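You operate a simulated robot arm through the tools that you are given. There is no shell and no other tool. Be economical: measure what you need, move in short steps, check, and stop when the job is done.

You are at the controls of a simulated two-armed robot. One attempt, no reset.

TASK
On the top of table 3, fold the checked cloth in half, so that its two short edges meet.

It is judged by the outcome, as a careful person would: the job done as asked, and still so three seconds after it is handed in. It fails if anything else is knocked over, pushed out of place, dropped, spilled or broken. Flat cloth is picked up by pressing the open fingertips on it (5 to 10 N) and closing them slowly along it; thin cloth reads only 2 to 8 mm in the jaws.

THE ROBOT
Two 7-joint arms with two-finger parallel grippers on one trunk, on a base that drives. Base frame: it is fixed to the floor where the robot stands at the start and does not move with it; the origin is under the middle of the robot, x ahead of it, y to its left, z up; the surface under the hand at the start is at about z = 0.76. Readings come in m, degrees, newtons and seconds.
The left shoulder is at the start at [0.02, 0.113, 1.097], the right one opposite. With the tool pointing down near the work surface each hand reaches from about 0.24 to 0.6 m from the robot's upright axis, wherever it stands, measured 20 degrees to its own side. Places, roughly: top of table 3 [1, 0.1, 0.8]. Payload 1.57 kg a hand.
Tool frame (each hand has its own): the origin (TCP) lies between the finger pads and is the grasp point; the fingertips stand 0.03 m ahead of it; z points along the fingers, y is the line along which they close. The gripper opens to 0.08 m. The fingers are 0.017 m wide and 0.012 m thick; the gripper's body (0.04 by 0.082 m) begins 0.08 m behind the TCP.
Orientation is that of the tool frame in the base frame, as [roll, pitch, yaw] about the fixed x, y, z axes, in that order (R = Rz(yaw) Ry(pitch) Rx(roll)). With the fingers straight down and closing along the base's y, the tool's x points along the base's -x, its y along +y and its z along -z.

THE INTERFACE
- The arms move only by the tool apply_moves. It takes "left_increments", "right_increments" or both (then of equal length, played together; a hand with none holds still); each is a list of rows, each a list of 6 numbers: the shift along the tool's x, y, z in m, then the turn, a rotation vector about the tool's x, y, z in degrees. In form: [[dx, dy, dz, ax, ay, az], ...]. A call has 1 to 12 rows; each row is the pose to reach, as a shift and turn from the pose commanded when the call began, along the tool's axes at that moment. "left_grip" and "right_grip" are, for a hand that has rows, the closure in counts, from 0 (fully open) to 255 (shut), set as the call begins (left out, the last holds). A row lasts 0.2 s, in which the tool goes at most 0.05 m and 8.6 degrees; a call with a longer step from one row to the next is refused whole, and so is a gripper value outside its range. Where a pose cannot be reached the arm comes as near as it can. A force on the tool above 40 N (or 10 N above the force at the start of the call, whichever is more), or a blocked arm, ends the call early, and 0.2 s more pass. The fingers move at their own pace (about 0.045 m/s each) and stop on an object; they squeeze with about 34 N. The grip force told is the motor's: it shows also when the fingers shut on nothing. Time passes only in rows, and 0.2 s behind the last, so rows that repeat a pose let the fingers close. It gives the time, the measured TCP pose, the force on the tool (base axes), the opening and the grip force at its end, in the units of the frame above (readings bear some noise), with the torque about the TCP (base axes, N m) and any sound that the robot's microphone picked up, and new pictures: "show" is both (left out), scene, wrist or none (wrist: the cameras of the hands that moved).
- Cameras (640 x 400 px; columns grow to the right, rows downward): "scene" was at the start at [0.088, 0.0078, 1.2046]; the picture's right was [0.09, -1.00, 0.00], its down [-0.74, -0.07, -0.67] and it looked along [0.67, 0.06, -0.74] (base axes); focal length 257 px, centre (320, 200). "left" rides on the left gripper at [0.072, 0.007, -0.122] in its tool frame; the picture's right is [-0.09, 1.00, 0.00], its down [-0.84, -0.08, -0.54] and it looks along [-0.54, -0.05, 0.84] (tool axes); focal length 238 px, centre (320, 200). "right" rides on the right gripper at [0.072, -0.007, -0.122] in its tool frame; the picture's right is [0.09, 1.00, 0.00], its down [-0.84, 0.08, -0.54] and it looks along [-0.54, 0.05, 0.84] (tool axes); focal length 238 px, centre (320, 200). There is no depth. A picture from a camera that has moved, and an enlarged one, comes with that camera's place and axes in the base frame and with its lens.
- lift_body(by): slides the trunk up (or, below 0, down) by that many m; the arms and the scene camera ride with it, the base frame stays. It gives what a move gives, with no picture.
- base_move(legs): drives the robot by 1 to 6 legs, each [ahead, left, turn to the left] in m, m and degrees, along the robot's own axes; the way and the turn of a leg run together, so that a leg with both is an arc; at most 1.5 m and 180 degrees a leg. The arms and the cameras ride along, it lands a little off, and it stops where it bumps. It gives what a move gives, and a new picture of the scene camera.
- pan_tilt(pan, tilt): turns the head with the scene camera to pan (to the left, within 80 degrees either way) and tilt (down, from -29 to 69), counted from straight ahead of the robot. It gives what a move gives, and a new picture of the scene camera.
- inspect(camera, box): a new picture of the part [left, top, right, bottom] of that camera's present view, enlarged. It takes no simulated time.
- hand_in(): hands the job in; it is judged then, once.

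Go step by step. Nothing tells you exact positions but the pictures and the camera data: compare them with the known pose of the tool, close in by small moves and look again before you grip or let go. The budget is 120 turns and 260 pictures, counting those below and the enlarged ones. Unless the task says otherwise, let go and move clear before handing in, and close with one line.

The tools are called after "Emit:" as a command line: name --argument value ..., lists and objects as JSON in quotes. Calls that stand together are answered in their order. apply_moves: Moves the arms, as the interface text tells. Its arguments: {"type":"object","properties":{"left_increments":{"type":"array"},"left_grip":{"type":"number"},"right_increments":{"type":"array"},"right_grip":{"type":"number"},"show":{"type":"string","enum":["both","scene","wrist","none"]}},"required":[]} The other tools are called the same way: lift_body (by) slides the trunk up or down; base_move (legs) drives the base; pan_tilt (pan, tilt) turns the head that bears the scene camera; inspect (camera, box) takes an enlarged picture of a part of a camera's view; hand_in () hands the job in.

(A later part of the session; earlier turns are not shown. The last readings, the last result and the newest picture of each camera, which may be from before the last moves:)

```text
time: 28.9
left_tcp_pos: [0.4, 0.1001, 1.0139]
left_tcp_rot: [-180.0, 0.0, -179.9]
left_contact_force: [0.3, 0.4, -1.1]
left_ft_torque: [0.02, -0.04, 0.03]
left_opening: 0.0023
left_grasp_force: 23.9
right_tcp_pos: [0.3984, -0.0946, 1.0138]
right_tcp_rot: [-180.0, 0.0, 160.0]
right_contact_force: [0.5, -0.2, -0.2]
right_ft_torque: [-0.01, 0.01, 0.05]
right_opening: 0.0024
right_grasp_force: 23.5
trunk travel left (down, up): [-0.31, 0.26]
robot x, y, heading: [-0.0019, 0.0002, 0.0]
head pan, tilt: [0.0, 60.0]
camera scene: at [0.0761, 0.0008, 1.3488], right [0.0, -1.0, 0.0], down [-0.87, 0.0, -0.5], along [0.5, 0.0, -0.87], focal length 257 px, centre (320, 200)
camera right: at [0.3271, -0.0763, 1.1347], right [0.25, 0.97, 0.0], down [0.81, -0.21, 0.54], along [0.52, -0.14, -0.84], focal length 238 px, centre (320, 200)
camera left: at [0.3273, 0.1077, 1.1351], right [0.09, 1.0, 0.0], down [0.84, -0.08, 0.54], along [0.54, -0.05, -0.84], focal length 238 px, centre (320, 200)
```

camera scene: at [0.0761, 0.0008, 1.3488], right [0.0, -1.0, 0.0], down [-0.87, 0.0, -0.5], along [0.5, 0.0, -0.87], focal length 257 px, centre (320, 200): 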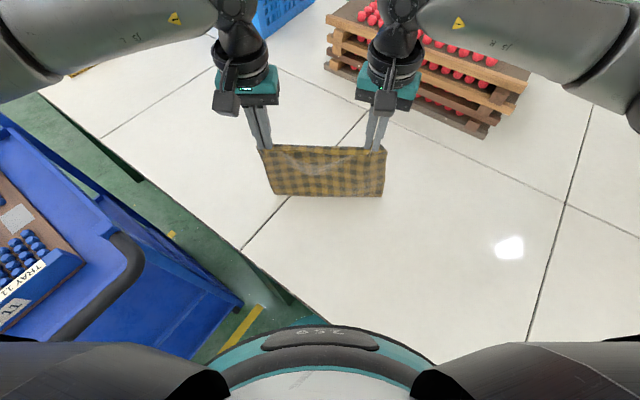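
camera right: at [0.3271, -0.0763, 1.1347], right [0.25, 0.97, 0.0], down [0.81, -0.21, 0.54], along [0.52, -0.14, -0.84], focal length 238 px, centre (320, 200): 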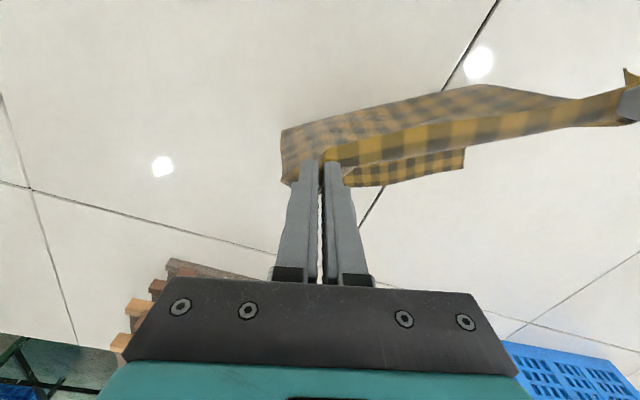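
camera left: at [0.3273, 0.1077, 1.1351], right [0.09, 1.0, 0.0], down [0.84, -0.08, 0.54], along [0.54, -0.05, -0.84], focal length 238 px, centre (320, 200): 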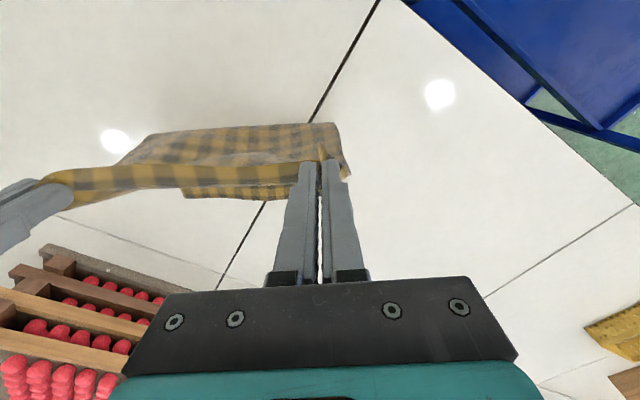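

I can see AD lying on the table behind the hanging part at x≈0.55, D at about (0.56,0.12). One more lowering and draw-back will place the fold at half length, near x≈0.36.

Emit:
lift_body --by -0.06

Emit:
apply_moves --left_increments '[[0.025, 0, 0, 0, 0, 0], [0.05, 0, 0, 0, 0, 0], [0.06, 0, 0, 0, 0, 0], [0.06, 0, 0, 0, 0, 0]]' --right_increments '[[0.0235, -0.0085, 0, 0, 0, 0], [0.047, -0.017, 0, 0, 0, 0], [0.0564, -0.0205, 0, 0, 0, 0], [0.0564, -0.0205, 0, 0, 0, 0]]'

```text
time: 29.9
left_tcp_pos: [0.3999, 0.0998, 0.954]
left_tcp_rot: [180.0, 0.0, -179.9]
left_contact_force: [1.1, -0.8, 0.8]
left_ft_torque: [-0.04, -0.01, 0.03]
left_opening: 0.0021
left_grasp_force: 23.5
right_tcp_pos: [0.3975, -0.0944, 0.954]
right_tcp_rot: [180.0, 0.0, 160.0]
right_contact_force: [1.0, 0.8, -0.2]
right_ft_torque: [0.02, 0.01, 0.04]
right_opening: 0.0026
right_grasp_force: 23.8
trunk travel left (down, up): [-0.25, 0.32]
robot x, y, heading: [0.0014, 0.0015, -0.1]
head pan, tilt: [0.0, 60.0]
```

```text
time: 30.9
left_tcp_pos: [0.3397, 0.1024, 0.9524]
left_tcp_rot: [-180.0, 0.0, 180.0]
left_contact_force: [0.0, -0.2, 0.6]
left_ft_torque: [-0.01, -0.02, -0.01]
left_opening: 0.0018
left_grasp_force: 23.6
right_tcp_pos: [0.3393, -0.0943, 0.9553]
right_tcp_rot: [-180.0, 0.0, 160.0]
right_contact_force: [-0.3, 0.1, -1.1]
right_ft_torque: [0.04, -0.02, 0.02]
right_opening: 0.0027
right_grasp_force: 23.9
trunk travel left (down, up): [-0.25, 0.32]
robot x, y, heading: [0.0, -0.0006, 0.1]
head pan, tilt: [0.0, 60.0]
camera scene: at [0.0759, 0.0008, 1.2888], right [0.0, -1.0, 0.0], down [-0.87, 0.0, -0.5], along [0.5, 0.0, -0.87], focal length 257 px, centre (320, 200)
camera right: at [0.2669, -0.0757, 1.0761], right [0.25, 0.97, 0.0], down [0.81, -0.21, 0.54], along [0.52, -0.14, -0.84], focal length 238 px, centre (320, 200)
camera left: at [0.2669, 0.109, 1.0743], right [0.09, 1.0, 0.0], down [0.84, -0.08, 0.54], along [0.54, -0.05, -0.84], focal length 238 px, centre (320, 200)
```

scene: 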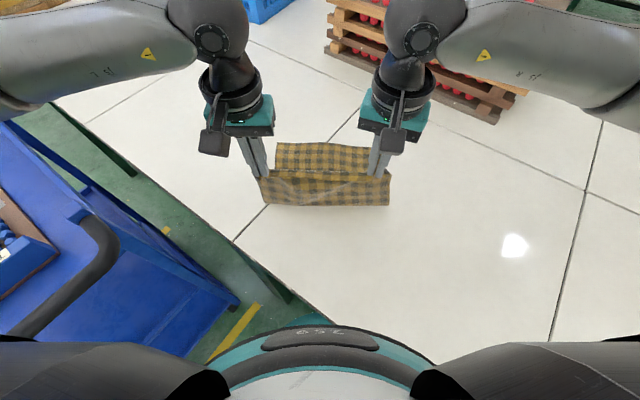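
right: 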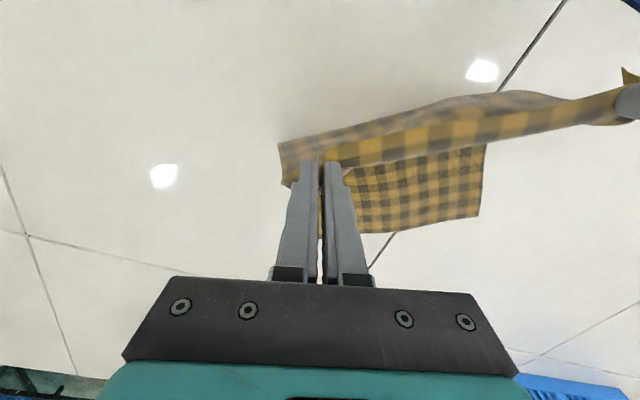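
left: 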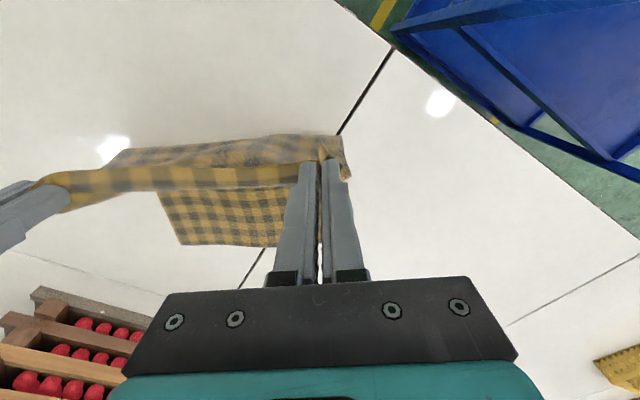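

The lower half lies well, but the grip holds the edge facing the robot, so folding away would flip the gripped lip over. Folding towards the robot suits the grip, so I'll lift again, set AD down near x≈0.36 and lay the lower half outward.

Emit:
lift_body --by 0.215

Emit:
apply_moves --left_increments '[[0, 0, 0, 0, 0, 0], [0, 0, 0, 0, 0, 0], [0, 0, 0, 0, 0, 0], [0, 0, 0, 0, 0, 0], [0, 0, 0, 0, 0, 0], [0, 0, 0, 0, 0, 0], [0, 0, 0, 0, 0, 0], [0, 0, 0, 0, 0, 0]]' --show "scene"

```text
time: 33.2
left_tcp_pos: [0.3401, 0.1016, 1.1676]
left_tcp_rot: [179.9, 0.0, -179.9]
left_contact_force: [-0.3, -0.7, 0.1]
left_ft_torque: [-0.01, -0.02, 0.03]
left_opening: 0.0022
left_grasp_force: 23.8
right_tcp_pos: [0.3383, -0.0939, 1.169]
right_tcp_rot: [180.0, 0.0, 160.0]
right_contact_force: [0.4, -0.2, 0.2]
right_ft_torque: [0.0, 0.01, 0.03]
right_opening: 0.0026
right_grasp_force: 23.6
trunk travel left (down, up): [-0.465, 0.105]
robot x, y, heading: [-0.0006, 0.001, -0.1]
head pan, tilt: [0.0, 60.0]
```

```text
time: 35.0
left_tcp_pos: [0.3397, 0.1024, 1.1673]
left_tcp_rot: [-179.9, 0.0, -179.9]
left_contact_force: [0.4, -0.7, -0.2]
left_ft_torque: [0.0, 0.0, 0.03]
left_opening: 0.0021
left_grasp_force: 23.5
right_tcp_pos: [0.3382, -0.0935, 1.1685]
right_tcp_rot: [179.9, 0.0, 160.0]
right_contact_force: [0.4, 0.7, 0.9]
right_ft_torque: [0.04, -0.01, 0.03]
right_opening: 0.0023
right_grasp_force: 24.2
trunk travel left (down, up): [-0.465, 0.105]
robot x, y, heading: [-0.0006, 0.0006, -0.0]
head pan, tilt: [0.0, 60.0]
camera scene: at [0.0759, 0.0008, 1.5038], right [0.0, -1.0, 0.0], down [-0.87, 0.0, -0.5], along [0.5, 0.0, -0.87], focal length 257 px, centre (320, 200)
```

scene: 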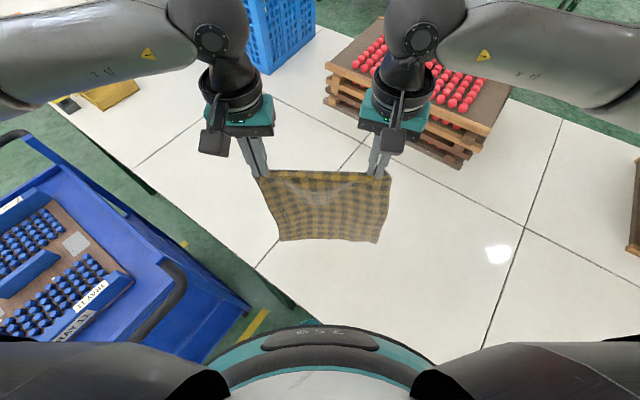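

The cloth hangs plumb again with AD just above the table. I'll go forward 2 cm, let it settle, touch AD down, then lower and move outward in turns.

Emit:
apply_moves --left_increments '[[-0.01, 0, 0, 0, 0, 0], [-0.02, 0, 0, 0, 0, 0], [-0.02, 0, 0, 0, 0, 0], [-0.02, 0, 0, 0, 0, 0], [-0.02, 0, 0, 0, 0, 0], [-0.02, 0, 0, 0, 0, 0], [-0.02, 0, 0, 0, 0, 0], [-0.02, 0, 0, 0, 0, 0]]' --right_increments '[[-0.0094, 0.0034, 0, 0, 0, 0], [-0.0188, 0.0068, 0, 0, 0, 0], [-0.0188, 0.0068, 0, 0, 0, 0], [-0.0188, 0.0068, 0, 0, 0, 0], [-0.0188, 0.0068, 0, 0, 0, 0], [-0.0188, 0.0068, 0, 0, 0, 0], [-0.0188, 0.0068, 0, 0, 0, 0], [-0.0188, 0.0068, 0, 0, 0, 0]]' --show "none"

Emit:
lift_body --by -0.065

Emit:
apply_moves --left_increments '[[-0.02, 0, 0, 0, 0, 0], [-0.04, 0, 0, 0, 0, 0], [-0.04, 0, 0, 0, 0, 0]]' --right_increments '[[-0.0188, 0.0068, 0, 0, 0, 0], [-0.0376, 0.0137, 0, 0, 0, 0], [-0.0376, 0.0137, 0, 0, 0, 0]]' --show "scene"

```text
time: 36.8
left_tcp_pos: [0.3599, 0.1011, 1.1685]
left_tcp_rot: [179.9, 0.0, -179.9]
left_contact_force: [-0.6, -0.4, -0.1]
left_ft_torque: [0.03, 0.03, 0.02]
left_opening: 0.002
left_grasp_force: 24.6
right_tcp_pos: [0.3573, -0.0924, 1.1704]
right_tcp_rot: [-180.0, -0.1, 160.0]
right_contact_force: [0.9, 0.1, -0.3]
right_ft_torque: [0.02, 0.0, 0.0]
right_opening: 0.0025
right_grasp_force: 24.3
trunk travel left (down, up): [-0.465, 0.105]
robot x, y, heading: [0.0036, -0.0015, 0.0]
head pan, tilt: [0.0, 60.0]
```

```text
time: 37.9
left_tcp_pos: [0.3605, 0.1019, 1.1042]
left_tcp_rot: [180.0, -0.1, -180.0]
left_contact_force: [0.3, -0.2, -0.1]
left_ft_torque: [-0.02, -0.02, 0.01]
left_opening: 0.0021
left_grasp_force: 24.2
right_tcp_pos: [0.3579, -0.0925, 1.1048]
right_tcp_rot: [-180.0, 0.0, 160.0]
right_contact_force: [-0.6, 0.9, 0.0]
right_ft_torque: [-0.01, -0.01, 0.04]
right_opening: 0.0023
right_grasp_force: 23.7
trunk travel left (down, up): [-0.4, 0.17]
robot x, y, heading: [-0.003, -0.0027, 0.2]
head pan, tilt: [0.0, 60.0]
```

```text
time: 38.7
left_tcp_pos: [0.3996, 0.102, 1.1046]
left_tcp_rot: [180.0, -0.1, -180.0]
left_contact_force: [0.6, -0.7, -0.8]
left_ft_torque: [0.02, -0.01, 0.02]
left_opening: 0.0023
left_grasp_force: 23.6
right_tcp_pos: [0.3984, -0.0926, 1.1037]
right_tcp_rot: [179.9, 0.0, 160.0]
right_contact_force: [0.3, 0.2, 0.1]
right_ft_torque: [0.0, -0.01, 0.01]
right_opening: 0.0025
right_grasp_force: 23.9
trunk travel left (down, up): [-0.4, 0.17]
robot x, y, heading: [0.0017, -0.0023, -0.0]
head pan, tilt: [0.0, 60.0]
camera scene: at [0.0756, 0.0008, 1.4388], right [0.0, -1.0, 0.0], down [-0.87, 0.0, -0.5], along [0.5, 0.0, -0.87], focal length 257 px, centre (320, 200)
```

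scene: 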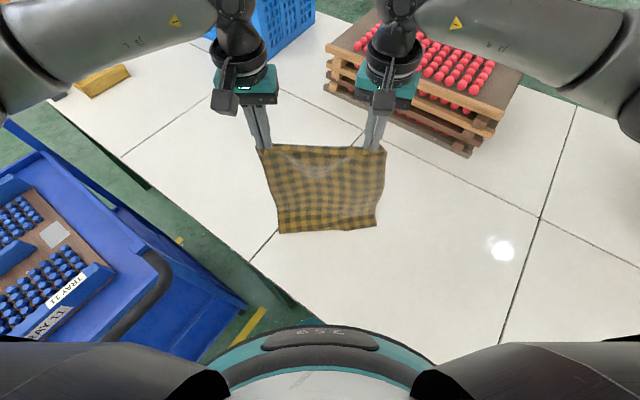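

AD has touched down at D(0.36,0.11) and A(0.38,-0.16). I'll continue lowering and moving outward.

Emit:
lift_body --by -0.05

Emit:
apply_moves --left_increments '[[-0.025, 0, 0, 0, 0, 0], [-0.05, 0, 0, 0, 0, 0], [-0.05, 0, 0, 0, 0, 0]]' --right_increments '[[-0.0235, 0.0085, 0, 0, 0, 0], [-0.047, 0.017, 0, 0, 0, 0], [-0.047, 0.017, 0, 0, 0, 0]]' --show "none"

Emit:
lift_body --by -0.05

Emit:
apply_moves --left_increments '[[-0.025, 0, 0, 0, 0, 0], [-0.05, 0, 0, 0, 0, 0], [-0.05, 0, 0, 0, 0, 0]]' --right_increments '[[-0.0235, 0.0085, 0, 0, 0, 0], [-0.047, 0.017, 0, 0, 0, 0], [-0.047, 0.017, 0, 0, 0, 0]]' --show "none"

Emit:
lift_body --by -0.05

Emit:
apply_moves --left_increments '[[-0.02, 0, 0, 0, 0, 0], [-0.04, 0, 0, 0, 0, 0], [-0.04, 0, 0, 0, 0, 0]]' --right_increments '[[-0.0188, 0.0068, 0, 0, 0, 0], [-0.0376, 0.0137, 0, 0, 0, 0], [-0.0376, 0.0137, 0, 0, 0, 0]]' --show "scene"

```text
time: 39.6
left_tcp_pos: [0.3992, 0.1014, 1.0551]
left_tcp_rot: [180.0, 0.0, -180.0]
left_contact_force: [-0.1, 0.0, -0.1]
left_ft_torque: [0.01, -0.08, -0.01]
left_opening: 0.002
left_grasp_force: 23.8
right_tcp_pos: [0.3972, -0.0927, 1.0541]
right_tcp_rot: [-180.0, 0.0, 160.0]
right_contact_force: [0.3, 0.4, 0.0]
right_ft_torque: [-0.01, 0.02, 0.02]
right_opening: 0.0026
right_grasp_force: 24.0
trunk travel left (down, up): [-0.35, 0.22]
robot x, y, heading: [0.0002, -0.0004, -0.3]
head pan, tilt: [0.0, 60.0]
```

```text
time: 40.4
left_tcp_pos: [0.4521, 0.1021, 1.0543]
left_tcp_rot: [180.0, 0.0, -180.0]
left_contact_force: [-0.1, -0.4, 0.0]
left_ft_torque: [0.0, -0.03, 0.05]
left_opening: 0.0019
left_grasp_force: 24.3
right_tcp_pos: [0.448, -0.0914, 1.054]
right_tcp_rot: [-180.0, 0.0, 160.0]
right_contact_force: [-0.1, -0.5, -0.1]
right_ft_torque: [-0.02, -0.01, 0.01]
right_opening: 0.0025
right_grasp_force: 23.9
trunk travel left (down, up): [-0.35, 0.22]
robot x, y, heading: [0.0036, -0.0008, -0.2]
head pan, tilt: [0.0, 60.0]
```

```text
time: 41.3
left_tcp_pos: [0.4514, 0.1027, 1.0036]
left_tcp_rot: [179.9, 0.0, -180.0]
left_contact_force: [1.0, -0.8, -0.1]
left_ft_torque: [0.0, 0.02, 0.03]
left_opening: 0.0022
left_grasp_force: 24.0
right_tcp_pos: [0.4485, -0.0918, 1.0041]
right_tcp_rot: [180.0, 0.0, 160.1]
right_contact_force: [-0.6, 1.4, 0.3]
right_ft_torque: [-0.03, 0.0, 0.03]
right_opening: 0.0024
right_grasp_force: 23.9
trunk travel left (down, up): [-0.3, 0.27]
robot x, y, heading: [0.0026, 0.0002, 0.2]
head pan, tilt: [0.0, 60.0]
```

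```text
time: 42.1
left_tcp_pos: [0.4999, 0.0996, 1.0043]
left_tcp_rot: [-179.9, 0.0, 179.9]
left_contact_force: [0.0, 0.6, -0.1]
left_ft_torque: [-0.01, 0.04, 0.03]
left_opening: 0.0023
left_grasp_force: 23.8
right_tcp_pos: [0.4983, -0.0924, 1.0039]
right_tcp_rot: [180.0, 0.0, 159.9]
right_contact_force: [-0.1, -0.1, -0.4]
right_ft_torque: [0.02, 0.01, 0.01]
right_opening: 0.0029
right_grasp_force: 23.7
trunk travel left (down, up): [-0.3, 0.27]
robot x, y, heading: [-0.0034, -0.0027, -0.0]
head pan, tilt: [0.0, 60.0]
```

```text
time: 43.0
left_tcp_pos: [0.5001, 0.1005, 0.9535]
left_tcp_rot: [-180.0, 0.0, -179.9]
left_contact_force: [-0.4, 1.1, 0.1]
left_ft_torque: [-0.01, 0.02, -0.01]
left_opening: 0.0021
left_grasp_force: 24.3
right_tcp_pos: [0.4976, -0.0908, 0.9543]
right_tcp_rot: [180.0, 0.0, 160.1]
right_contact_force: [-0.3, -0.9, 0.4]
right_ft_torque: [-0.02, 0.01, 0.06]
right_opening: 0.0027
right_grasp_force: 24.2
trunk travel left (down, up): [-0.25, 0.32]
robot x, y, heading: [-0.0026, 0.0009, 0.0]
head pan, tilt: [0.0, 60.0]
```

```text
time: 43.8
left_tcp_pos: [0.5402, 0.1, 0.956]
left_tcp_rot: [180.0, 0.1, -179.9]
left_contact_force: [0.3, 0.5, 0.7]
left_ft_torque: [-0.01, 0.01, 0.01]
left_opening: 0.002
left_grasp_force: 23.5
right_tcp_pos: [0.5391, -0.091, 0.9528]
right_tcp_rot: [180.0, -0.1, 160.0]
right_contact_force: [0.0, 0.5, 0.4]
right_ft_torque: [-0.02, -0.01, 0.02]
right_opening: 0.0026
right_grasp_force: 23.7
trunk travel left (down, up): [-0.25, 0.32]
robot x, y, heading: [0.0031, -0.0013, -0.2]
head pan, tilt: [0.0, 60.0]
camera scene: at [0.0757, 0.0008, 1.2888], right [0.0, -1.0, 0.0], down [-0.87, 0.0, -0.5], along [0.5, 0.0, -0.87], focal length 257 px, centre (320, 200)
```

scene: 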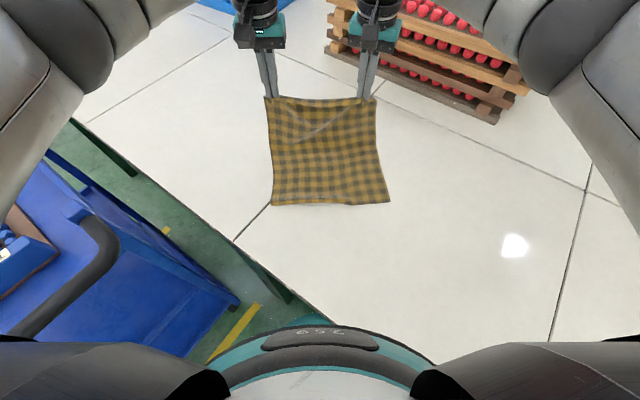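

The lower half now lies from AD (x≈0.37) out to about x≈0.56. I'll bring the hands back over it, descending in turns with the trunk, and shift a centimetre to the right to line up the edges.

Emit:
apply_moves --left_increments '[[0.023, -0.004, 0, 0, 0, 0], [0.046, -0.008, 0, 0, 0, 0], [0.07, -0.012, 0, 0, 0, 0], [0.07, -0.012, 0, 0, 0, 0]]' --right_increments '[[0.0206, -0.0118, 0, 0, 0, 0], [0.0411, -0.0236, 0, 0, 0, 0], [0.0617, -0.0352, 0, 0, 0, 0], [0.0617, -0.0352, 0, 0, 0, 0]]' --show "none"

Emit:
lift_body --by -0.04

Emit:
apply_moves --left_increments '[[0.025, 0, 0, 0, 0, 0], [0.05, 0, 0, 0, 0, 0], [0.05, 0, 0, 0, 0, 0]]' --right_increments '[[0.0235, -0.0085, 0, 0, 0, 0], [0.047, -0.017, 0, 0, 0, 0], [0.047, -0.017, 0, 0, 0, 0]]' --show "none"

Emit:
lift_body --by -0.06

Emit:
apply_moves --left_increments '[[0.01, 0, 0, 0, 0, 0], [0.02, 0, 0, 0, 0, 0], [0.02, 0, 0, 0, 0, 0]]' --right_increments '[[0.0094, -0.0034, 0, 0, 0, 0], [0.0188, -0.0068, 0, 0, 0, 0], [0.0188, -0.0068, 0, 0, 0, 0]]'

```text
time: 44.8
left_tcp_pos: [0.4709, 0.0891, 0.9548]
left_tcp_rot: [-180.0, 0.0, -179.8]
left_contact_force: [0.3, -0.4, 0.2]
left_ft_torque: [0.0, -0.02, 0.01]
left_opening: 0.0019
left_grasp_force: 23.6
right_tcp_pos: [0.469, -0.1039, 0.955]
right_tcp_rot: [-180.0, 0.1, 160.0]
right_contact_force: [0.9, 0.3, -0.4]
right_ft_torque: [-0.01, 0.04, 0.02]
right_opening: 0.0026
right_grasp_force: 23.6
trunk travel left (down, up): [-0.25, 0.32]
robot x, y, heading: [-0.0013, -0.0006, -0.1]
head pan, tilt: [0.0, 60.0]
```

```text
time: 45.7
left_tcp_pos: [0.4709, 0.0893, 0.9146]
left_tcp_rot: [180.0, 0.0, -179.8]
left_contact_force: [-0.6, 0.2, -0.4]
left_ft_torque: [0.03, 0.0, 0.03]
left_opening: 0.0021
left_grasp_force: 23.6
right_tcp_pos: [0.4689, -0.1032, 0.9135]
right_tcp_rot: [-179.9, 0.0, 160.0]
right_contact_force: [-0.3, 0.5, -0.5]
right_ft_torque: [-0.03, -0.02, 0.03]
right_opening: 0.0026
right_grasp_force: 23.9
trunk travel left (down, up): [-0.21, 0.36]
robot x, y, heading: [-0.0002, -0.0004, -0.0]
head pan, tilt: [0.0, 60.0]
```

```text
time: 46.5
left_tcp_pos: [0.4183, 0.0902, 0.9155]
left_tcp_rot: [180.0, 0.0, -179.9]
left_contact_force: [-0.1, -0.5, -0.3]
left_ft_torque: [0.01, 0.0, 0.02]
left_opening: 0.002
left_grasp_force: 23.7
right_tcp_pos: [0.4201, -0.1048, 0.9132]
right_tcp_rot: [-180.0, -0.1, 160.0]
right_contact_force: [0.2, 0.1, 0.2]
right_ft_torque: [-0.02, -0.01, 0.02]
right_opening: 0.0022
right_grasp_force: 24.2
trunk travel left (down, up): [-0.21, 0.36]
robot x, y, heading: [0.0024, -0.0015, 0.4]
head pan, tilt: [0.0, 60.0]
```

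```text
time: 47.5
left_tcp_pos: [0.4185, 0.0915, 0.8558]
left_tcp_rot: [180.0, 0.0, -179.9]
left_contact_force: [0.5, 0.0, 0.0]
left_ft_torque: [-0.04, -0.01, 0.04]
left_opening: 0.002
left_grasp_force: 24.1
right_tcp_pos: [0.4195, -0.1043, 0.8529]
right_tcp_rot: [180.0, 0.1, 160.0]
right_contact_force: [0.0, 0.4, 0.7]
right_ft_torque: [0.02, 0.01, 0.03]
right_opening: 0.0024
right_grasp_force: 23.5
trunk travel left (down, up): [-0.15, 0.42]
robot x, y, heading: [-0.0031, 0.0011, -0.0]
head pan, tilt: [0.0, 60.0]
```

```text
time: 48.3
left_tcp_pos: [0.3998, 0.0921, 0.8564]
left_tcp_rot: [179.9, 0.0, -179.9]
left_contact_force: [-0.5, 0.1, -0.4]
left_ft_torque: [0.01, -0.01, 0.02]
left_opening: 0.0019
left_grasp_force: 24.2
right_tcp_pos: [0.4012, -0.1055, 0.854]
right_tcp_rot: [-179.9, 0.1, 159.9]
right_contact_force: [0.3, 0.5, -0.3]
right_ft_torque: [0.02, -0.01, 0.03]
right_opening: 0.0024
right_grasp_force: 24.3
trunk travel left (down, up): [-0.15, 0.42]
robot x, y, heading: [-0.0039, -0.004, 0.1]
head pan, tilt: [0.0, 60.0]
camera scene: at [0.0759, 0.0008, 1.1888], right [0.0, -1.0, 0.0], down [-0.87, 0.0, -0.5], along [0.5, 0.0, -0.87], focal length 257 px, centre (320, 200)
camera right: at [0.3301, -0.0854, 0.9758], right [0.25, 0.97, 0.0], down [0.81, -0.21, 0.54], along [0.52, -0.14, -0.84], focal length 238 px, centre (320, 200)
camera left: at [0.3258, 0.0983, 0.9775], right [0.09, 1.0, 0.0], down [0.84, -0.08, 0.54], along [0.54, -0.05, -0.84], focal length 238 px, centre (320, 200)
```

scene: 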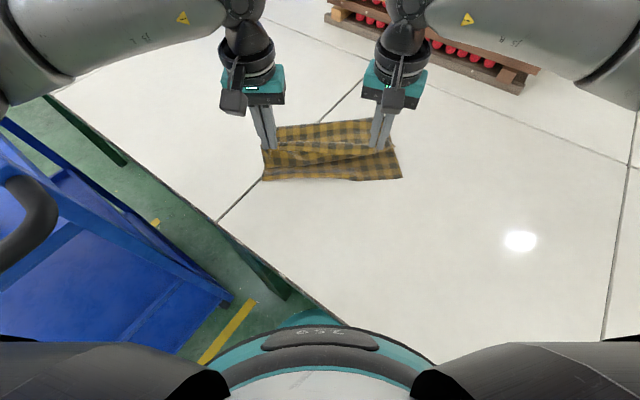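
right: 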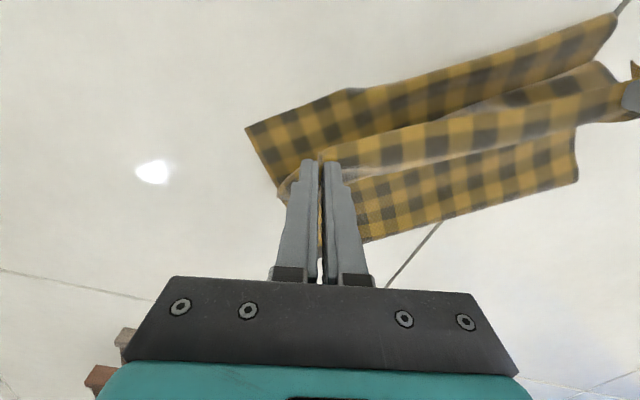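
left: 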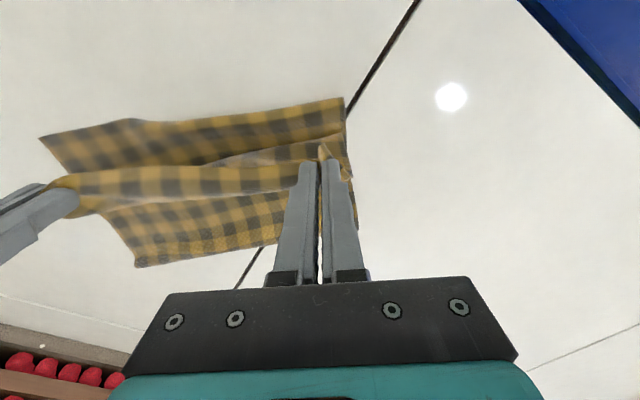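

D is at (0.363,0.116) and A at (0.372,-0.166), with the held edge above and just beyond them. I'll lower it to about 1 cm above the table, over AD, and look before letting go.

Emit:
apply_moves --left_increments '[[0.01, -0.001, 0.014, 0, 0, 0], [0.018, -0.002, 0.028, 0, 0, 0], [0.023, -0.003, 0.042, 0, 0, 0], [0.025, -0.004, 0.054, 0, 0, 0], [0.025, -0.004, 0.054, 0, 0, 0]]' --right_increments '[[0.007, -0.004, 0.013, 0, 0, 0], [0.013, -0.007, 0.026, 0, 0, 0], [0.016, -0.009, 0.039, 0, 0, 0], [0.0176, -0.0101, 0.052, 0, 0, 0], [0.0176, -0.0101, 0.052, 0, 0, 0]]'

```text
time: 49.5
left_tcp_pos: [0.3726, 0.0881, 0.7997]
left_tcp_rot: [-179.9, 0.0, -179.8]
left_contact_force: [0.4, -0.7, 1.8]
left_ft_torque: [-0.03, 0.02, 0.04]
left_opening: 0.0022
left_grasp_force: 23.4
right_tcp_pos: [0.3807, -0.1081, 0.8018]
right_tcp_rot: [180.0, 0.0, 160.0]
right_contact_force: [-0.2, 0.1, -0.2]
right_ft_torque: [0.0, 0.0, 0.0]
right_opening: 0.0025
right_grasp_force: 23.8
trunk travel left (down, up): [-0.15, 0.42]
robot x, y, heading: [0.0009, -0.003, -0.0]
head pan, tilt: [0.0, 60.0]
camera scene: at [0.0758, 0.0008, 1.1888], right [0.0, -1.0, 0.0], down [-0.87, 0.0, -0.5], along [0.5, 0.0, -0.87], focal length 257 px, centre (320, 200)
camera right: at [0.31, -0.0894, 0.9233], right [0.25, 0.97, 0.0], down [0.81, -0.21, 0.54], along [0.52, -0.14, -0.84], focal length 238 px, centre (320, 200)
camera left: at [0.3, 0.0949, 0.9208], right [0.09, 1.0, 0.0], down [0.84, -0.08, 0.54], along [0.54, -0.05, -0.84], focal length 238 px, centre (320, 200)
```

scene: 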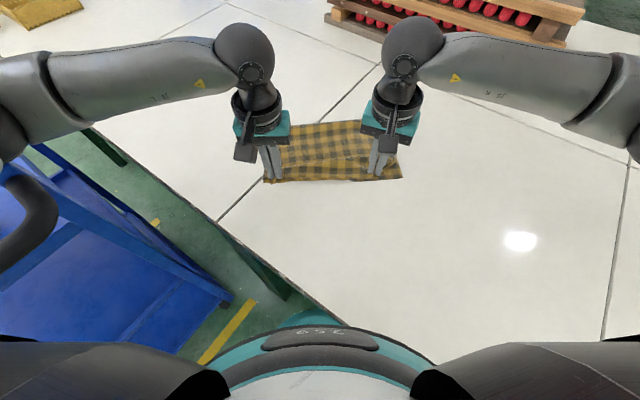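
right: 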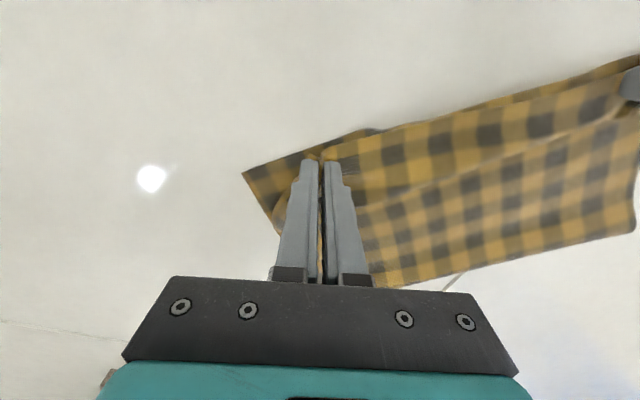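
left: 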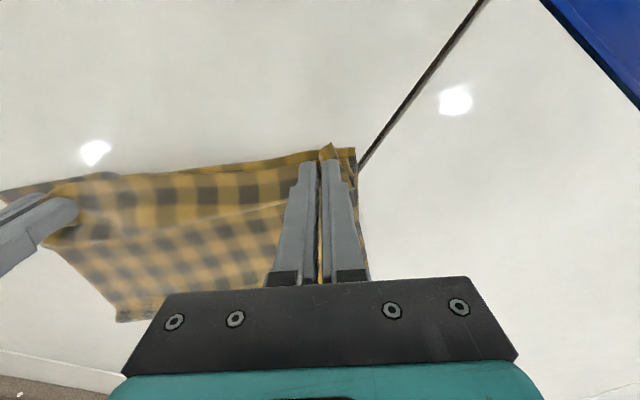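

The top edge lies nearly over AD. I'll zoom in on both sides to check the lining-up.

Emit:
inspect --camera "left" --box '[220, 110, 420, 235]'

Emit:
inspect --camera "right" --box '[220, 100, 440, 240]'

Emit:
inspect --camera "scene" --box '[240, 100, 430, 220]'

```text
3.20 times, centred on (320, 172) of left
camera zoom: at [0.3, 0.0949, 0.9208], right [0.09, 1.0, 0.0], down [0.84, -0.08, 0.54], along [0.54, -0.05, -0.84], focal length 763 px, centre (320, 288)
```

zoom: 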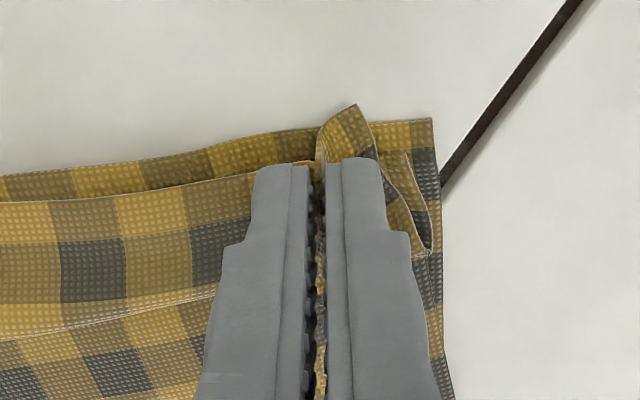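

```text
2.86 times, centred on (330, 170) of right
camera zoom: at [0.31, -0.0894, 0.9233], right [0.25, 0.97, 0.0], down [0.81, -0.21, 0.54], along [0.52, -0.14, -0.84], focal length 681 px, centre (291, 286)
```

zoom: 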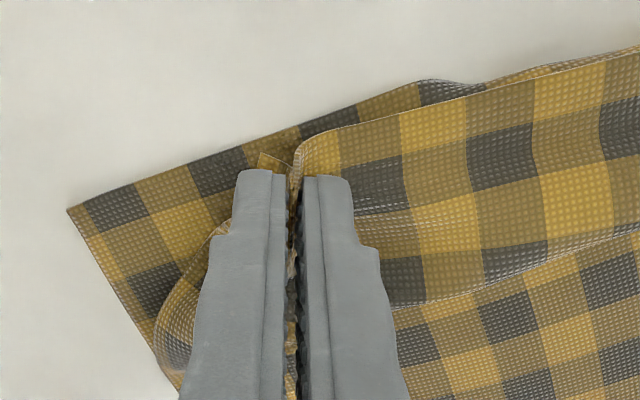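

```text
3.33 times, centred on (335, 160) of scene
camera zoom: at [0.0758, 0.0008, 1.1888], right [0.0, -1.0, 0.0], down [-0.87, 0.0, -0.5], along [0.5, 0.0, -0.87], focal length 856 px, centre (270, 333)
```

zoom: 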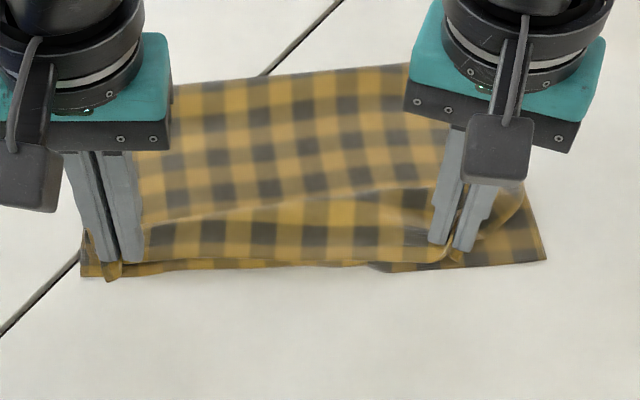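

The upper edge is about 8 mm short of AD and gathered at the grips. I'll draw back 8 mm, touch down lightly and open the fingers, so that they spread the gathers as they part.

Emit:
apply_moves --left_increments '[[0.007, 0, 0.002, 0, 0, 0], [0.007, 0, 0.006, 0, 0, 0], [0.007, 0, 0.0085, 0, 0, 0], [0.007, 0, 0.0085, 0, 0, 0]]' --right_increments '[[0.0075, -0.003, 0.002, 0, 0, 0], [0.0075, -0.003, 0.006, 0, 0, 0], [0.0075, -0.003, 0.0095, 0, 0, 0], [0.0075, -0.003, 0.0095, 0, 0, 0]]' --show "none"

```text
time: 50.5
left_tcp_pos: [0.3698, 0.0871, 0.7945]
left_tcp_rot: [180.0, 0.4, -179.9]
left_contact_force: [-2.6, -0.2, 8.2]
left_ft_torque: [0.06, 0.03, 0.06]
left_opening: 0.002
left_grasp_force: 23.4
right_tcp_pos: [0.3732, -0.1069, 0.7924]
right_tcp_rot: [-179.9, 0.1, 160.0]
right_contact_force: [-0.1, -0.4, 2.3]
right_ft_torque: [0.0, 0.0, 0.04]
right_opening: 0.0027
right_grasp_force: 24.0
trunk travel left (down, up): [-0.15, 0.42]
robot x, y, heading: [0.0044, -0.0004, -0.3]
head pan, tilt: [0.0, 60.0]
```

Emit:
apply_moves --left_increments '[[0, 0, 0, 0, 0, 0], [0, 0, 0, 0, 0, 0], [0, 0, 0, 0, 0, 0], [0, 0, 0, 0, 0, 0]]' --right_increments '[[0, 0, 0, 0, 0, 0], [0, 0, 0, 0, 0, 0], [0, 0, 0, 0, 0, 0], [0, 0, 0, 0, 0, 0]]' --left_grip 140 --right_grip 112

```text
time: 51.5
left_tcp_pos: [0.3703, 0.0873, 0.7949]
left_tcp_rot: [-180.0, 0.6, -179.8]
left_contact_force: [0.9, -3.9, 9.2]
left_ft_torque: [0.08, -0.07, -0.01]
left_opening: 0.032
left_grasp_force: 0.1
right_tcp_pos: [0.3721, -0.1071, 0.793]
right_tcp_rot: [180.0, 0.0, 160.0]
right_contact_force: [-0.3, 0.0, 1.8]
right_ft_torque: [0.01, 0.01, 0.05]
right_opening: 0.0435
right_grasp_force: 0.0
trunk travel left (down, up): [-0.15, 0.42]
robot x, y, heading: [0.0001, -0.0021, -0.1]
head pan, tilt: [0.0, 60.0]
camera scene: at [0.0756, 0.0004, 1.189], right [0.0, -1.0, 0.0], down [-0.87, 0.0, -0.5], along [0.5, 0.0, -0.87], focal length 257 px, centre (320, 200)
camera right: at [0.3015, -0.0894, 0.9139], right [0.25, 0.97, 0.0], down [0.81, -0.21, 0.54], along [0.52, -0.14, -0.84], focal length 238 px, centre (320, 200)
camera left: at [0.2958, 0.0942, 0.9157], right [0.09, 1.0, 0.0], down [0.83, -0.08, 0.55], along [0.55, -0.05, -0.84], focal length 238 px, centre (320, 200)
```

scene: 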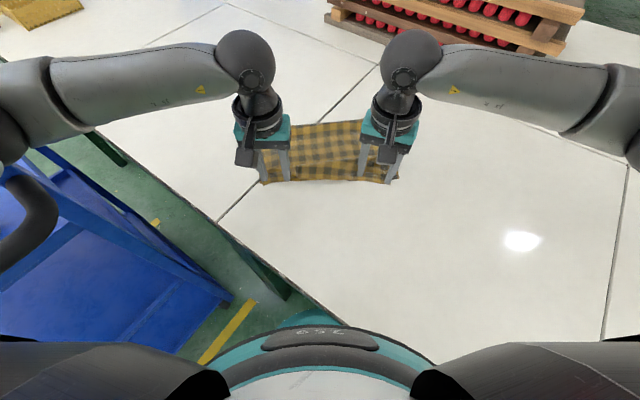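
right: 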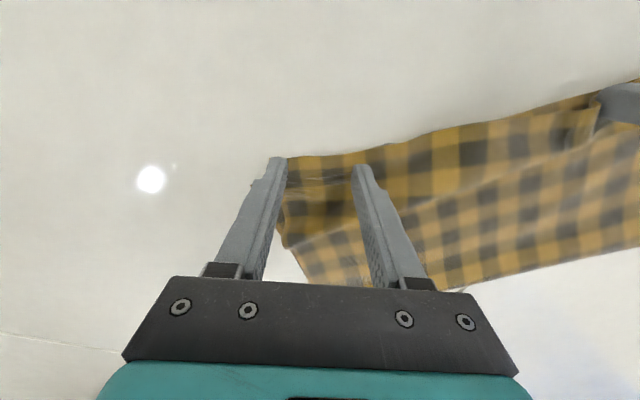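
left: 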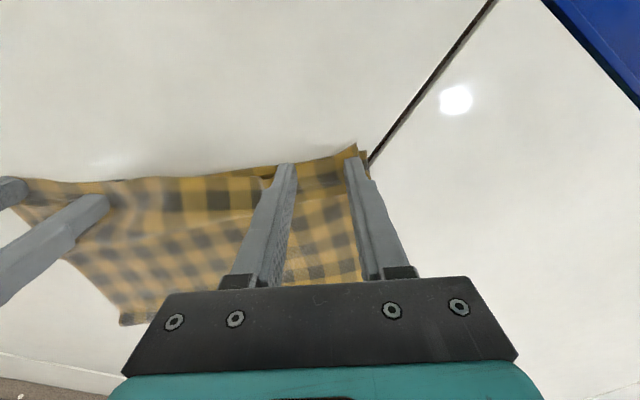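

The left corner sits on D nicely. I'll raise both open hands straight up and inspect.

Emit:
apply_moves --left_increments '[[0, 0, -0.01, 0, 0, 0], [0, 0, -0.03, 0, 0, 0], [0, 0, -0.06, 0, 0, 0], [0, 0, -0.1, 0, 0, 0], [0, 0, -0.14, 0, 0, 0]]' --right_increments '[[0, 0, -0.01, 0, 0, 0], [0, 0, -0.03, 0, 0, 0], [0, 0, -0.06, 0, 0, 0], [0, 0, -0.1, 0, 0, 0], [0, 0, -0.14, 0, 0, 0]]'

Emit:
inspect --camera "scene" --box '[240, 100, 430, 220]'

```text
time: 52.7
left_tcp_pos: [0.366, 0.087, 0.9347]
left_tcp_rot: [180.0, 0.0, 180.0]
left_contact_force: [-0.3, 0.1, -0.1]
left_ft_torque: [-0.01, -0.02, -0.01]
left_opening: 0.0361
left_grasp_force: 0.1
right_tcp_pos: [0.3703, -0.1065, 0.9318]
right_tcp_rot: [-180.0, 0.1, 160.0]
right_contact_force: [-0.3, -0.2, -0.3]
right_ft_torque: [0.0, -0.02, 0.02]
right_opening: 0.0448
right_grasp_force: 0.0
trunk travel left (down, up): [-0.15, 0.42]
robot x, y, heading: [0.0025, 0.0001, 0.2]
head pan, tilt: [0.0, 60.0]
camera scene: at [0.0757, 0.0008, 1.1888], right [0.0, -1.0, 0.0], down [-0.87, 0.0, -0.5], along [0.5, 0.0, -0.87], focal length 257 px, centre (320, 200)
camera right: at [0.2999, -0.0878, 1.0535], right [0.25, 0.97, 0.0], down [0.81, -0.21, 0.54], along [0.52, -0.14, -0.84], focal length 238 px, centre (320, 200)
camera left: at [0.2938, 0.0931, 1.0573], right [0.09, 1.0, 0.0], down [0.84, -0.08, 0.54], along [0.54, -0.05, -0.84], focal length 238 px, centre (320, 200)
```

scene: 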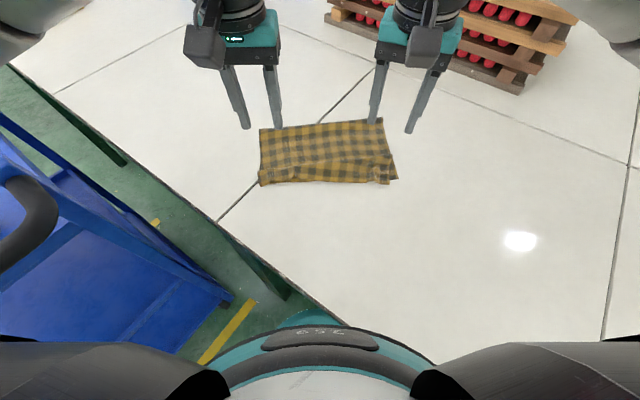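
right: 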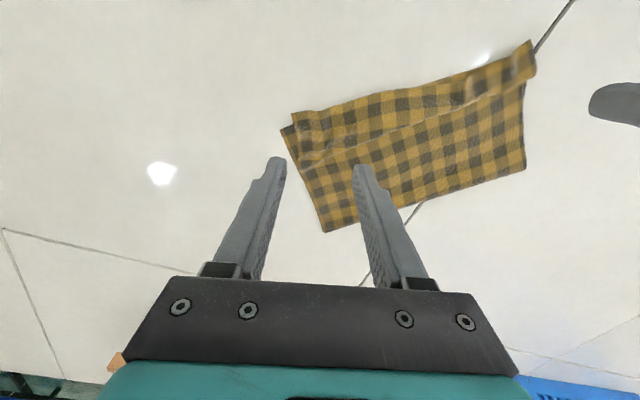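
left: 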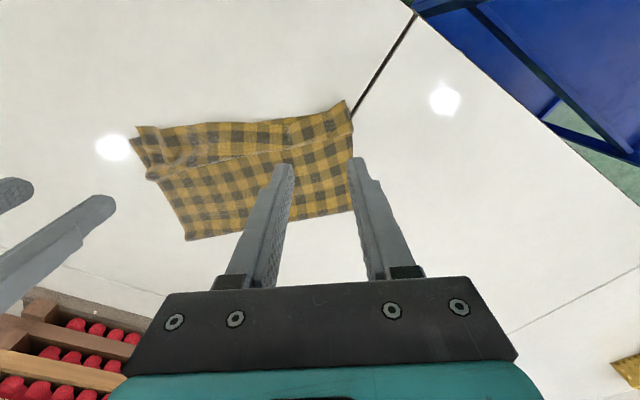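

```text
3.33 times, centred on (335, 160) of scene
camera zoom: at [0.0757, 0.0008, 1.1888], right [0.0, -1.0, 0.0], down [-0.87, 0.0, -0.5], along [0.5, 0.0, -0.87], focal length 856 px, centre (270, 333)
```

zoom: 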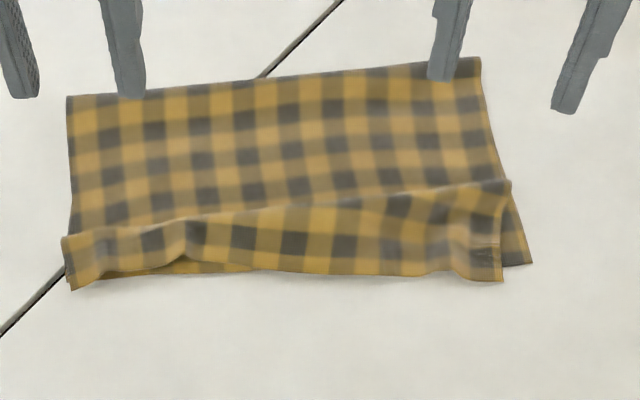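

The edges meet closely and the outline is good, but the upper layer has a slack ridge along the near edge. I'll look closer before deciding how to smooth it.

Emit:
inspect --camera "right" --box '[270, 30, 550, 240]'

Emit:
inspect --camera "left" --box '[120, 80, 370, 250]'

```text
1.90 times, centred on (410, 135) of right
camera zoom: at [0.2999, -0.0878, 1.0535], right [0.25, 0.97, 0.0], down [0.81, -0.21, 0.54], along [0.52, -0.14, -0.84], focal length 454 px, centre (149, 324)
```

zoom: 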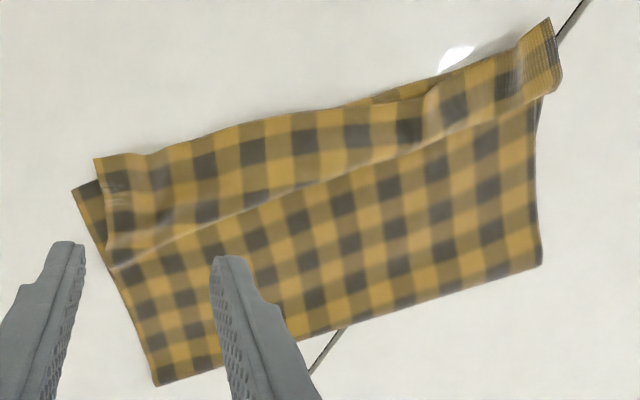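

```text
2.35 times, centred on (245, 165) of left
camera zoom: at [0.2938, 0.0931, 1.0573], right [0.09, 1.0, 0.0], down [0.84, -0.08, 0.54], along [0.54, -0.05, -0.84], focal length 561 px, centre (496, 282)
```

zoom: 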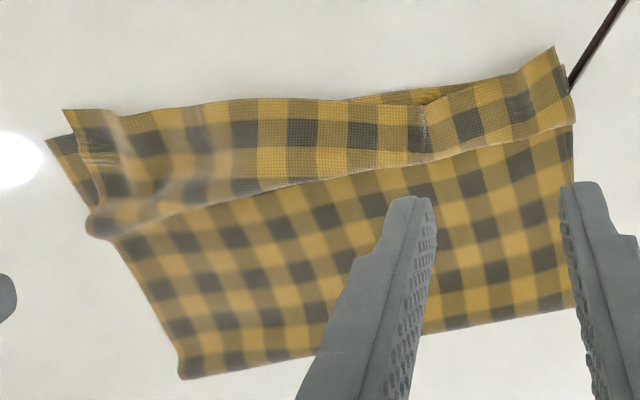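

The upper layer carries a pleat (about 8 cm of slack on the left), because the fold rolled in short of half. BC overhangs AD by about 1.5 cm, so I can re-grip only the upper layer there and redo the last part with more outward stretch.

Emit:
apply_moves --left_increments '[[0.005, -0.001, 0.03, 0, 0, 0], [0.01, -0.002, 0.06, 0, 0, 0], [0.015, -0.002, 0.1, 0, 0, 0], [0.015, -0.002, 0.132, 0, 0, 0], [0.015, -0.002, 0.132, 0, 0, 0]]' --right_increments '[[0.005, -0.001, 0.03, 0, 0, -7], [0.01, -0.003, 0.06, 0, 0, -14], [0.0149, -0.0038, 0.1, 0, 0, -20], [0.0149, -0.0038, 0.13, 0, 0, -20], [0.0149, -0.0038, 0.13, 0, 0, -20]]' --left_grip 112 --right_grip 112 --show "none"

Emit:
inspect --camera "left" --box '[200, 100, 440, 250]'

Emit:
inspect --camera "right" --box '[200, 100, 440, 250]'

```text
time: 53.9
left_tcp_pos: [0.3669, 0.0872, 0.815]
left_tcp_rot: [179.9, 2.2, -179.6]
left_contact_force: [0.3, -0.9, 0.3]
left_ft_torque: [-0.01, -0.01, -0.01]
left_opening: 0.0448
left_grasp_force: 0.1
right_tcp_pos: [0.3606, -0.1053, 0.8046]
right_tcp_rot: [179.8, -0.1, -180.0]
right_contact_force: [-0.5, -0.3, 0.1]
right_ft_torque: [0.0, -0.01, -0.02]
right_opening: 0.045
right_grasp_force: 0.2
trunk travel left (down, up): [-0.15, 0.42]
robot x, y, heading: [0.0033, 0.003, -0.1]
head pan, tilt: [0.0, 60.0]
```

```text
2.67 times, centred on (320, 175) of left
camera zoom: at [0.2889, 0.0937, 0.934], right [0.09, 1.0, 0.01], down [0.82, -0.07, 0.57], along [0.57, -0.04, -0.82], focal length 636 px, centre (320, 267)
```

zoom: 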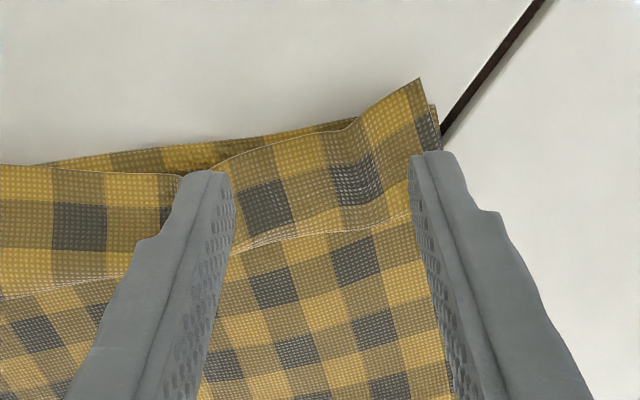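

```text
2.67 times, centred on (320, 175) of right
camera zoom: at [0.288, -0.1122, 0.9252], right [-0.09, 1.0, 0.0], down [0.84, 0.08, 0.54], along [0.54, 0.05, -0.84], focal length 636 px, centre (320, 267)
```

zoom: 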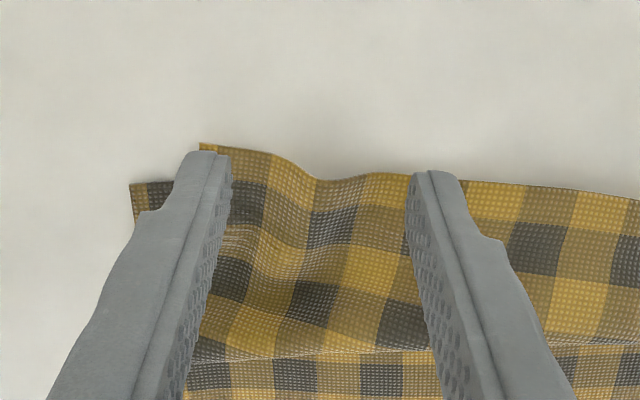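

The left hand stops short at x≈0.367 near the table, a near-reach limit. I'll raise the trunk a little and try again from there.

Emit:
lift_body --by 0.08

Emit:
apply_moves --left_increments '[[0.005, -0.002, 0.02, 0, -1, 0], [0.01, -0.002, 0.04, 0, -2.2, 0], [0.015, -0.002, 0.06, 0, -2.2, 0], [0.015, -0.002, 0.06, 0, -2.2, 0], [0.015, -0.002, 0.06, 0, -2.2, 0]]' --show "none"

```text
time: 55.0
left_tcp_pos: [0.352, 0.0866, 0.8791]
left_tcp_rot: [179.9, 0.0, 180.0]
left_contact_force: [0.5, 0.0, -0.9]
left_ft_torque: [0.01, -0.03, -0.01]
left_opening: 0.0451
left_grasp_force: 0.1
right_tcp_pos: [0.3585, -0.1036, 0.8819]
right_tcp_rot: [-179.9, 0.1, 180.0]
right_contact_force: [-0.2, 0.0, -0.2]
right_ft_torque: [-0.01, 0.01, -0.01]
right_opening: 0.0449
right_grasp_force: 0.0
trunk travel left (down, up): [-0.23, 0.34]
robot x, y, heading: [0.0024, -0.0016, -0.0]
head pan, tilt: [0.0, 60.0]
```

```text
time: 56.2
left_tcp_pos: [0.3374, 0.0847, 0.82]
left_tcp_rot: [-179.9, 2.2, -180.0]
left_contact_force: [0.3, 0.0, -0.6]
left_ft_torque: [0.0, -0.01, -0.05]
left_opening: 0.0448
left_grasp_force: 0.1
right_tcp_pos: [0.3586, -0.1044, 0.8834]
right_tcp_rot: [180.0, 0.0, -180.0]
right_contact_force: [0.2, 0.7, 0.2]
right_ft_torque: [0.01, 0.01, 0.01]
right_opening: 0.0449
right_grasp_force: 0.1
trunk travel left (down, up): [-0.23, 0.34]
robot x, y, heading: [0.0026, -0.0023, 0.2]
head pan, tilt: [0.0, 60.0]
```

With the trunk up the arm reaches, but the zooms show BC overhangs AD only at the corner tips, so re-gripping would catch both layers. Instead I'll pin the near edges with the right hand and stroke the upper layer outward near the fold with the left, so the fold rolls out to half.

Emit:
apply_moves --left_increments '[[0, 0, -0.04, 0, 2.2, 0], [-0.045, 0, -0.06, 0, 2.2, 0], [-0.09, 0, -0.06, 0, 2.2, 0], [-0.136, 0, -0.06, 0, 2.2, 0], [-0.136, 0, -0.04, 0, 2.2, 0], [-0.136, 0, -0.02, 0, 2.2, 0]]' --right_increments '[[0, 0, 0, 0, 0, 0], [0, 0, 0, 0, 0, 0], [-0.005, 0.04, 0, 0, 0, 0], [-0.0104, 0.0824, 0, 0, 0, 0], [-0.0104, 0.0824, 0.04, 0, 0, 0], [-0.0104, 0.0824, 0.07, 0, 0, 0]]' --right_grip 0 --left_grip 60

```text
time: 57.6
left_tcp_pos: [0.4755, 0.0843, 0.8491]
left_tcp_rot: [-179.9, 0.0, -180.0]
left_contact_force: [-0.6, -0.6, -0.5]
left_ft_torque: [0.02, 0.0, -0.02]
left_opening: 0.0613
left_grasp_force: 0.1
right_tcp_pos: [0.3711, -0.0216, 0.8131]
right_tcp_rot: [180.0, 0.0, 180.0]
right_contact_force: [0.1, 0.0, -0.3]
right_ft_torque: [-0.02, -0.01, 0.0]
right_opening: 0.08
right_grasp_force: 0.0
trunk travel left (down, up): [-0.23, 0.34]
robot x, y, heading: [-0.0001, 0.0017, 0.2]
head pan, tilt: [0.0, 60.0]
camera scene: at [0.0759, 0.0008, 1.2688], right [0.0, -1.0, 0.0], down [-0.87, 0.0, -0.5], along [0.5, 0.0, -0.87], focal length 257 px, centre (320, 200)
camera right: at [0.298, -0.0285, 0.9353], right [-0.09, 1.0, 0.0], down [0.84, 0.08, 0.54], along [0.54, 0.05, -0.84], focal length 238 px, centre (320, 200)
camera left: at [0.4023, 0.0927, 0.9712], right [0.09, 1.0, 0.0], down [0.84, -0.08, 0.54], along [0.54, -0.05, -0.84], focal length 238 px, centre (320, 200)
```

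scene: 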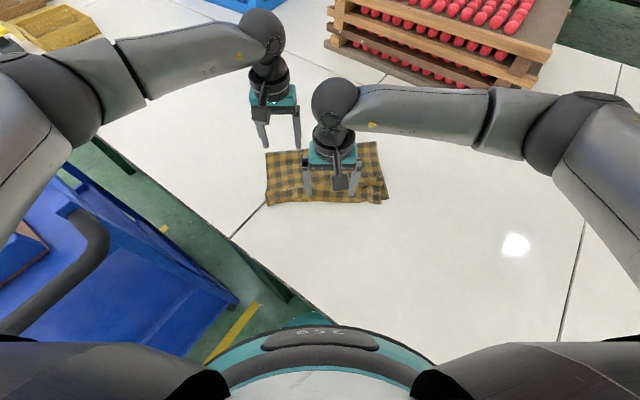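
right: 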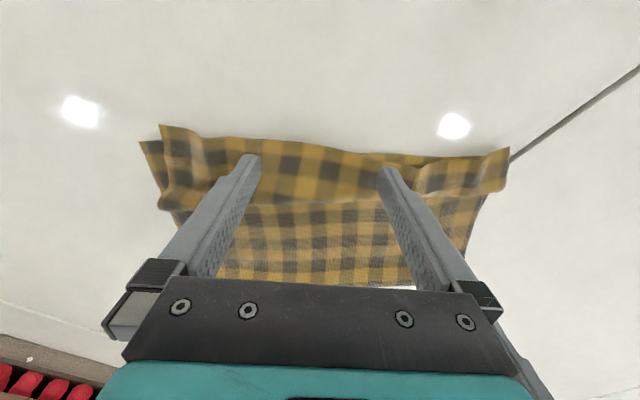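
left: 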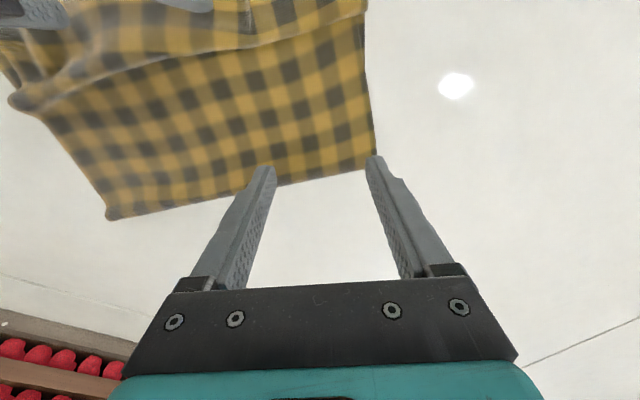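

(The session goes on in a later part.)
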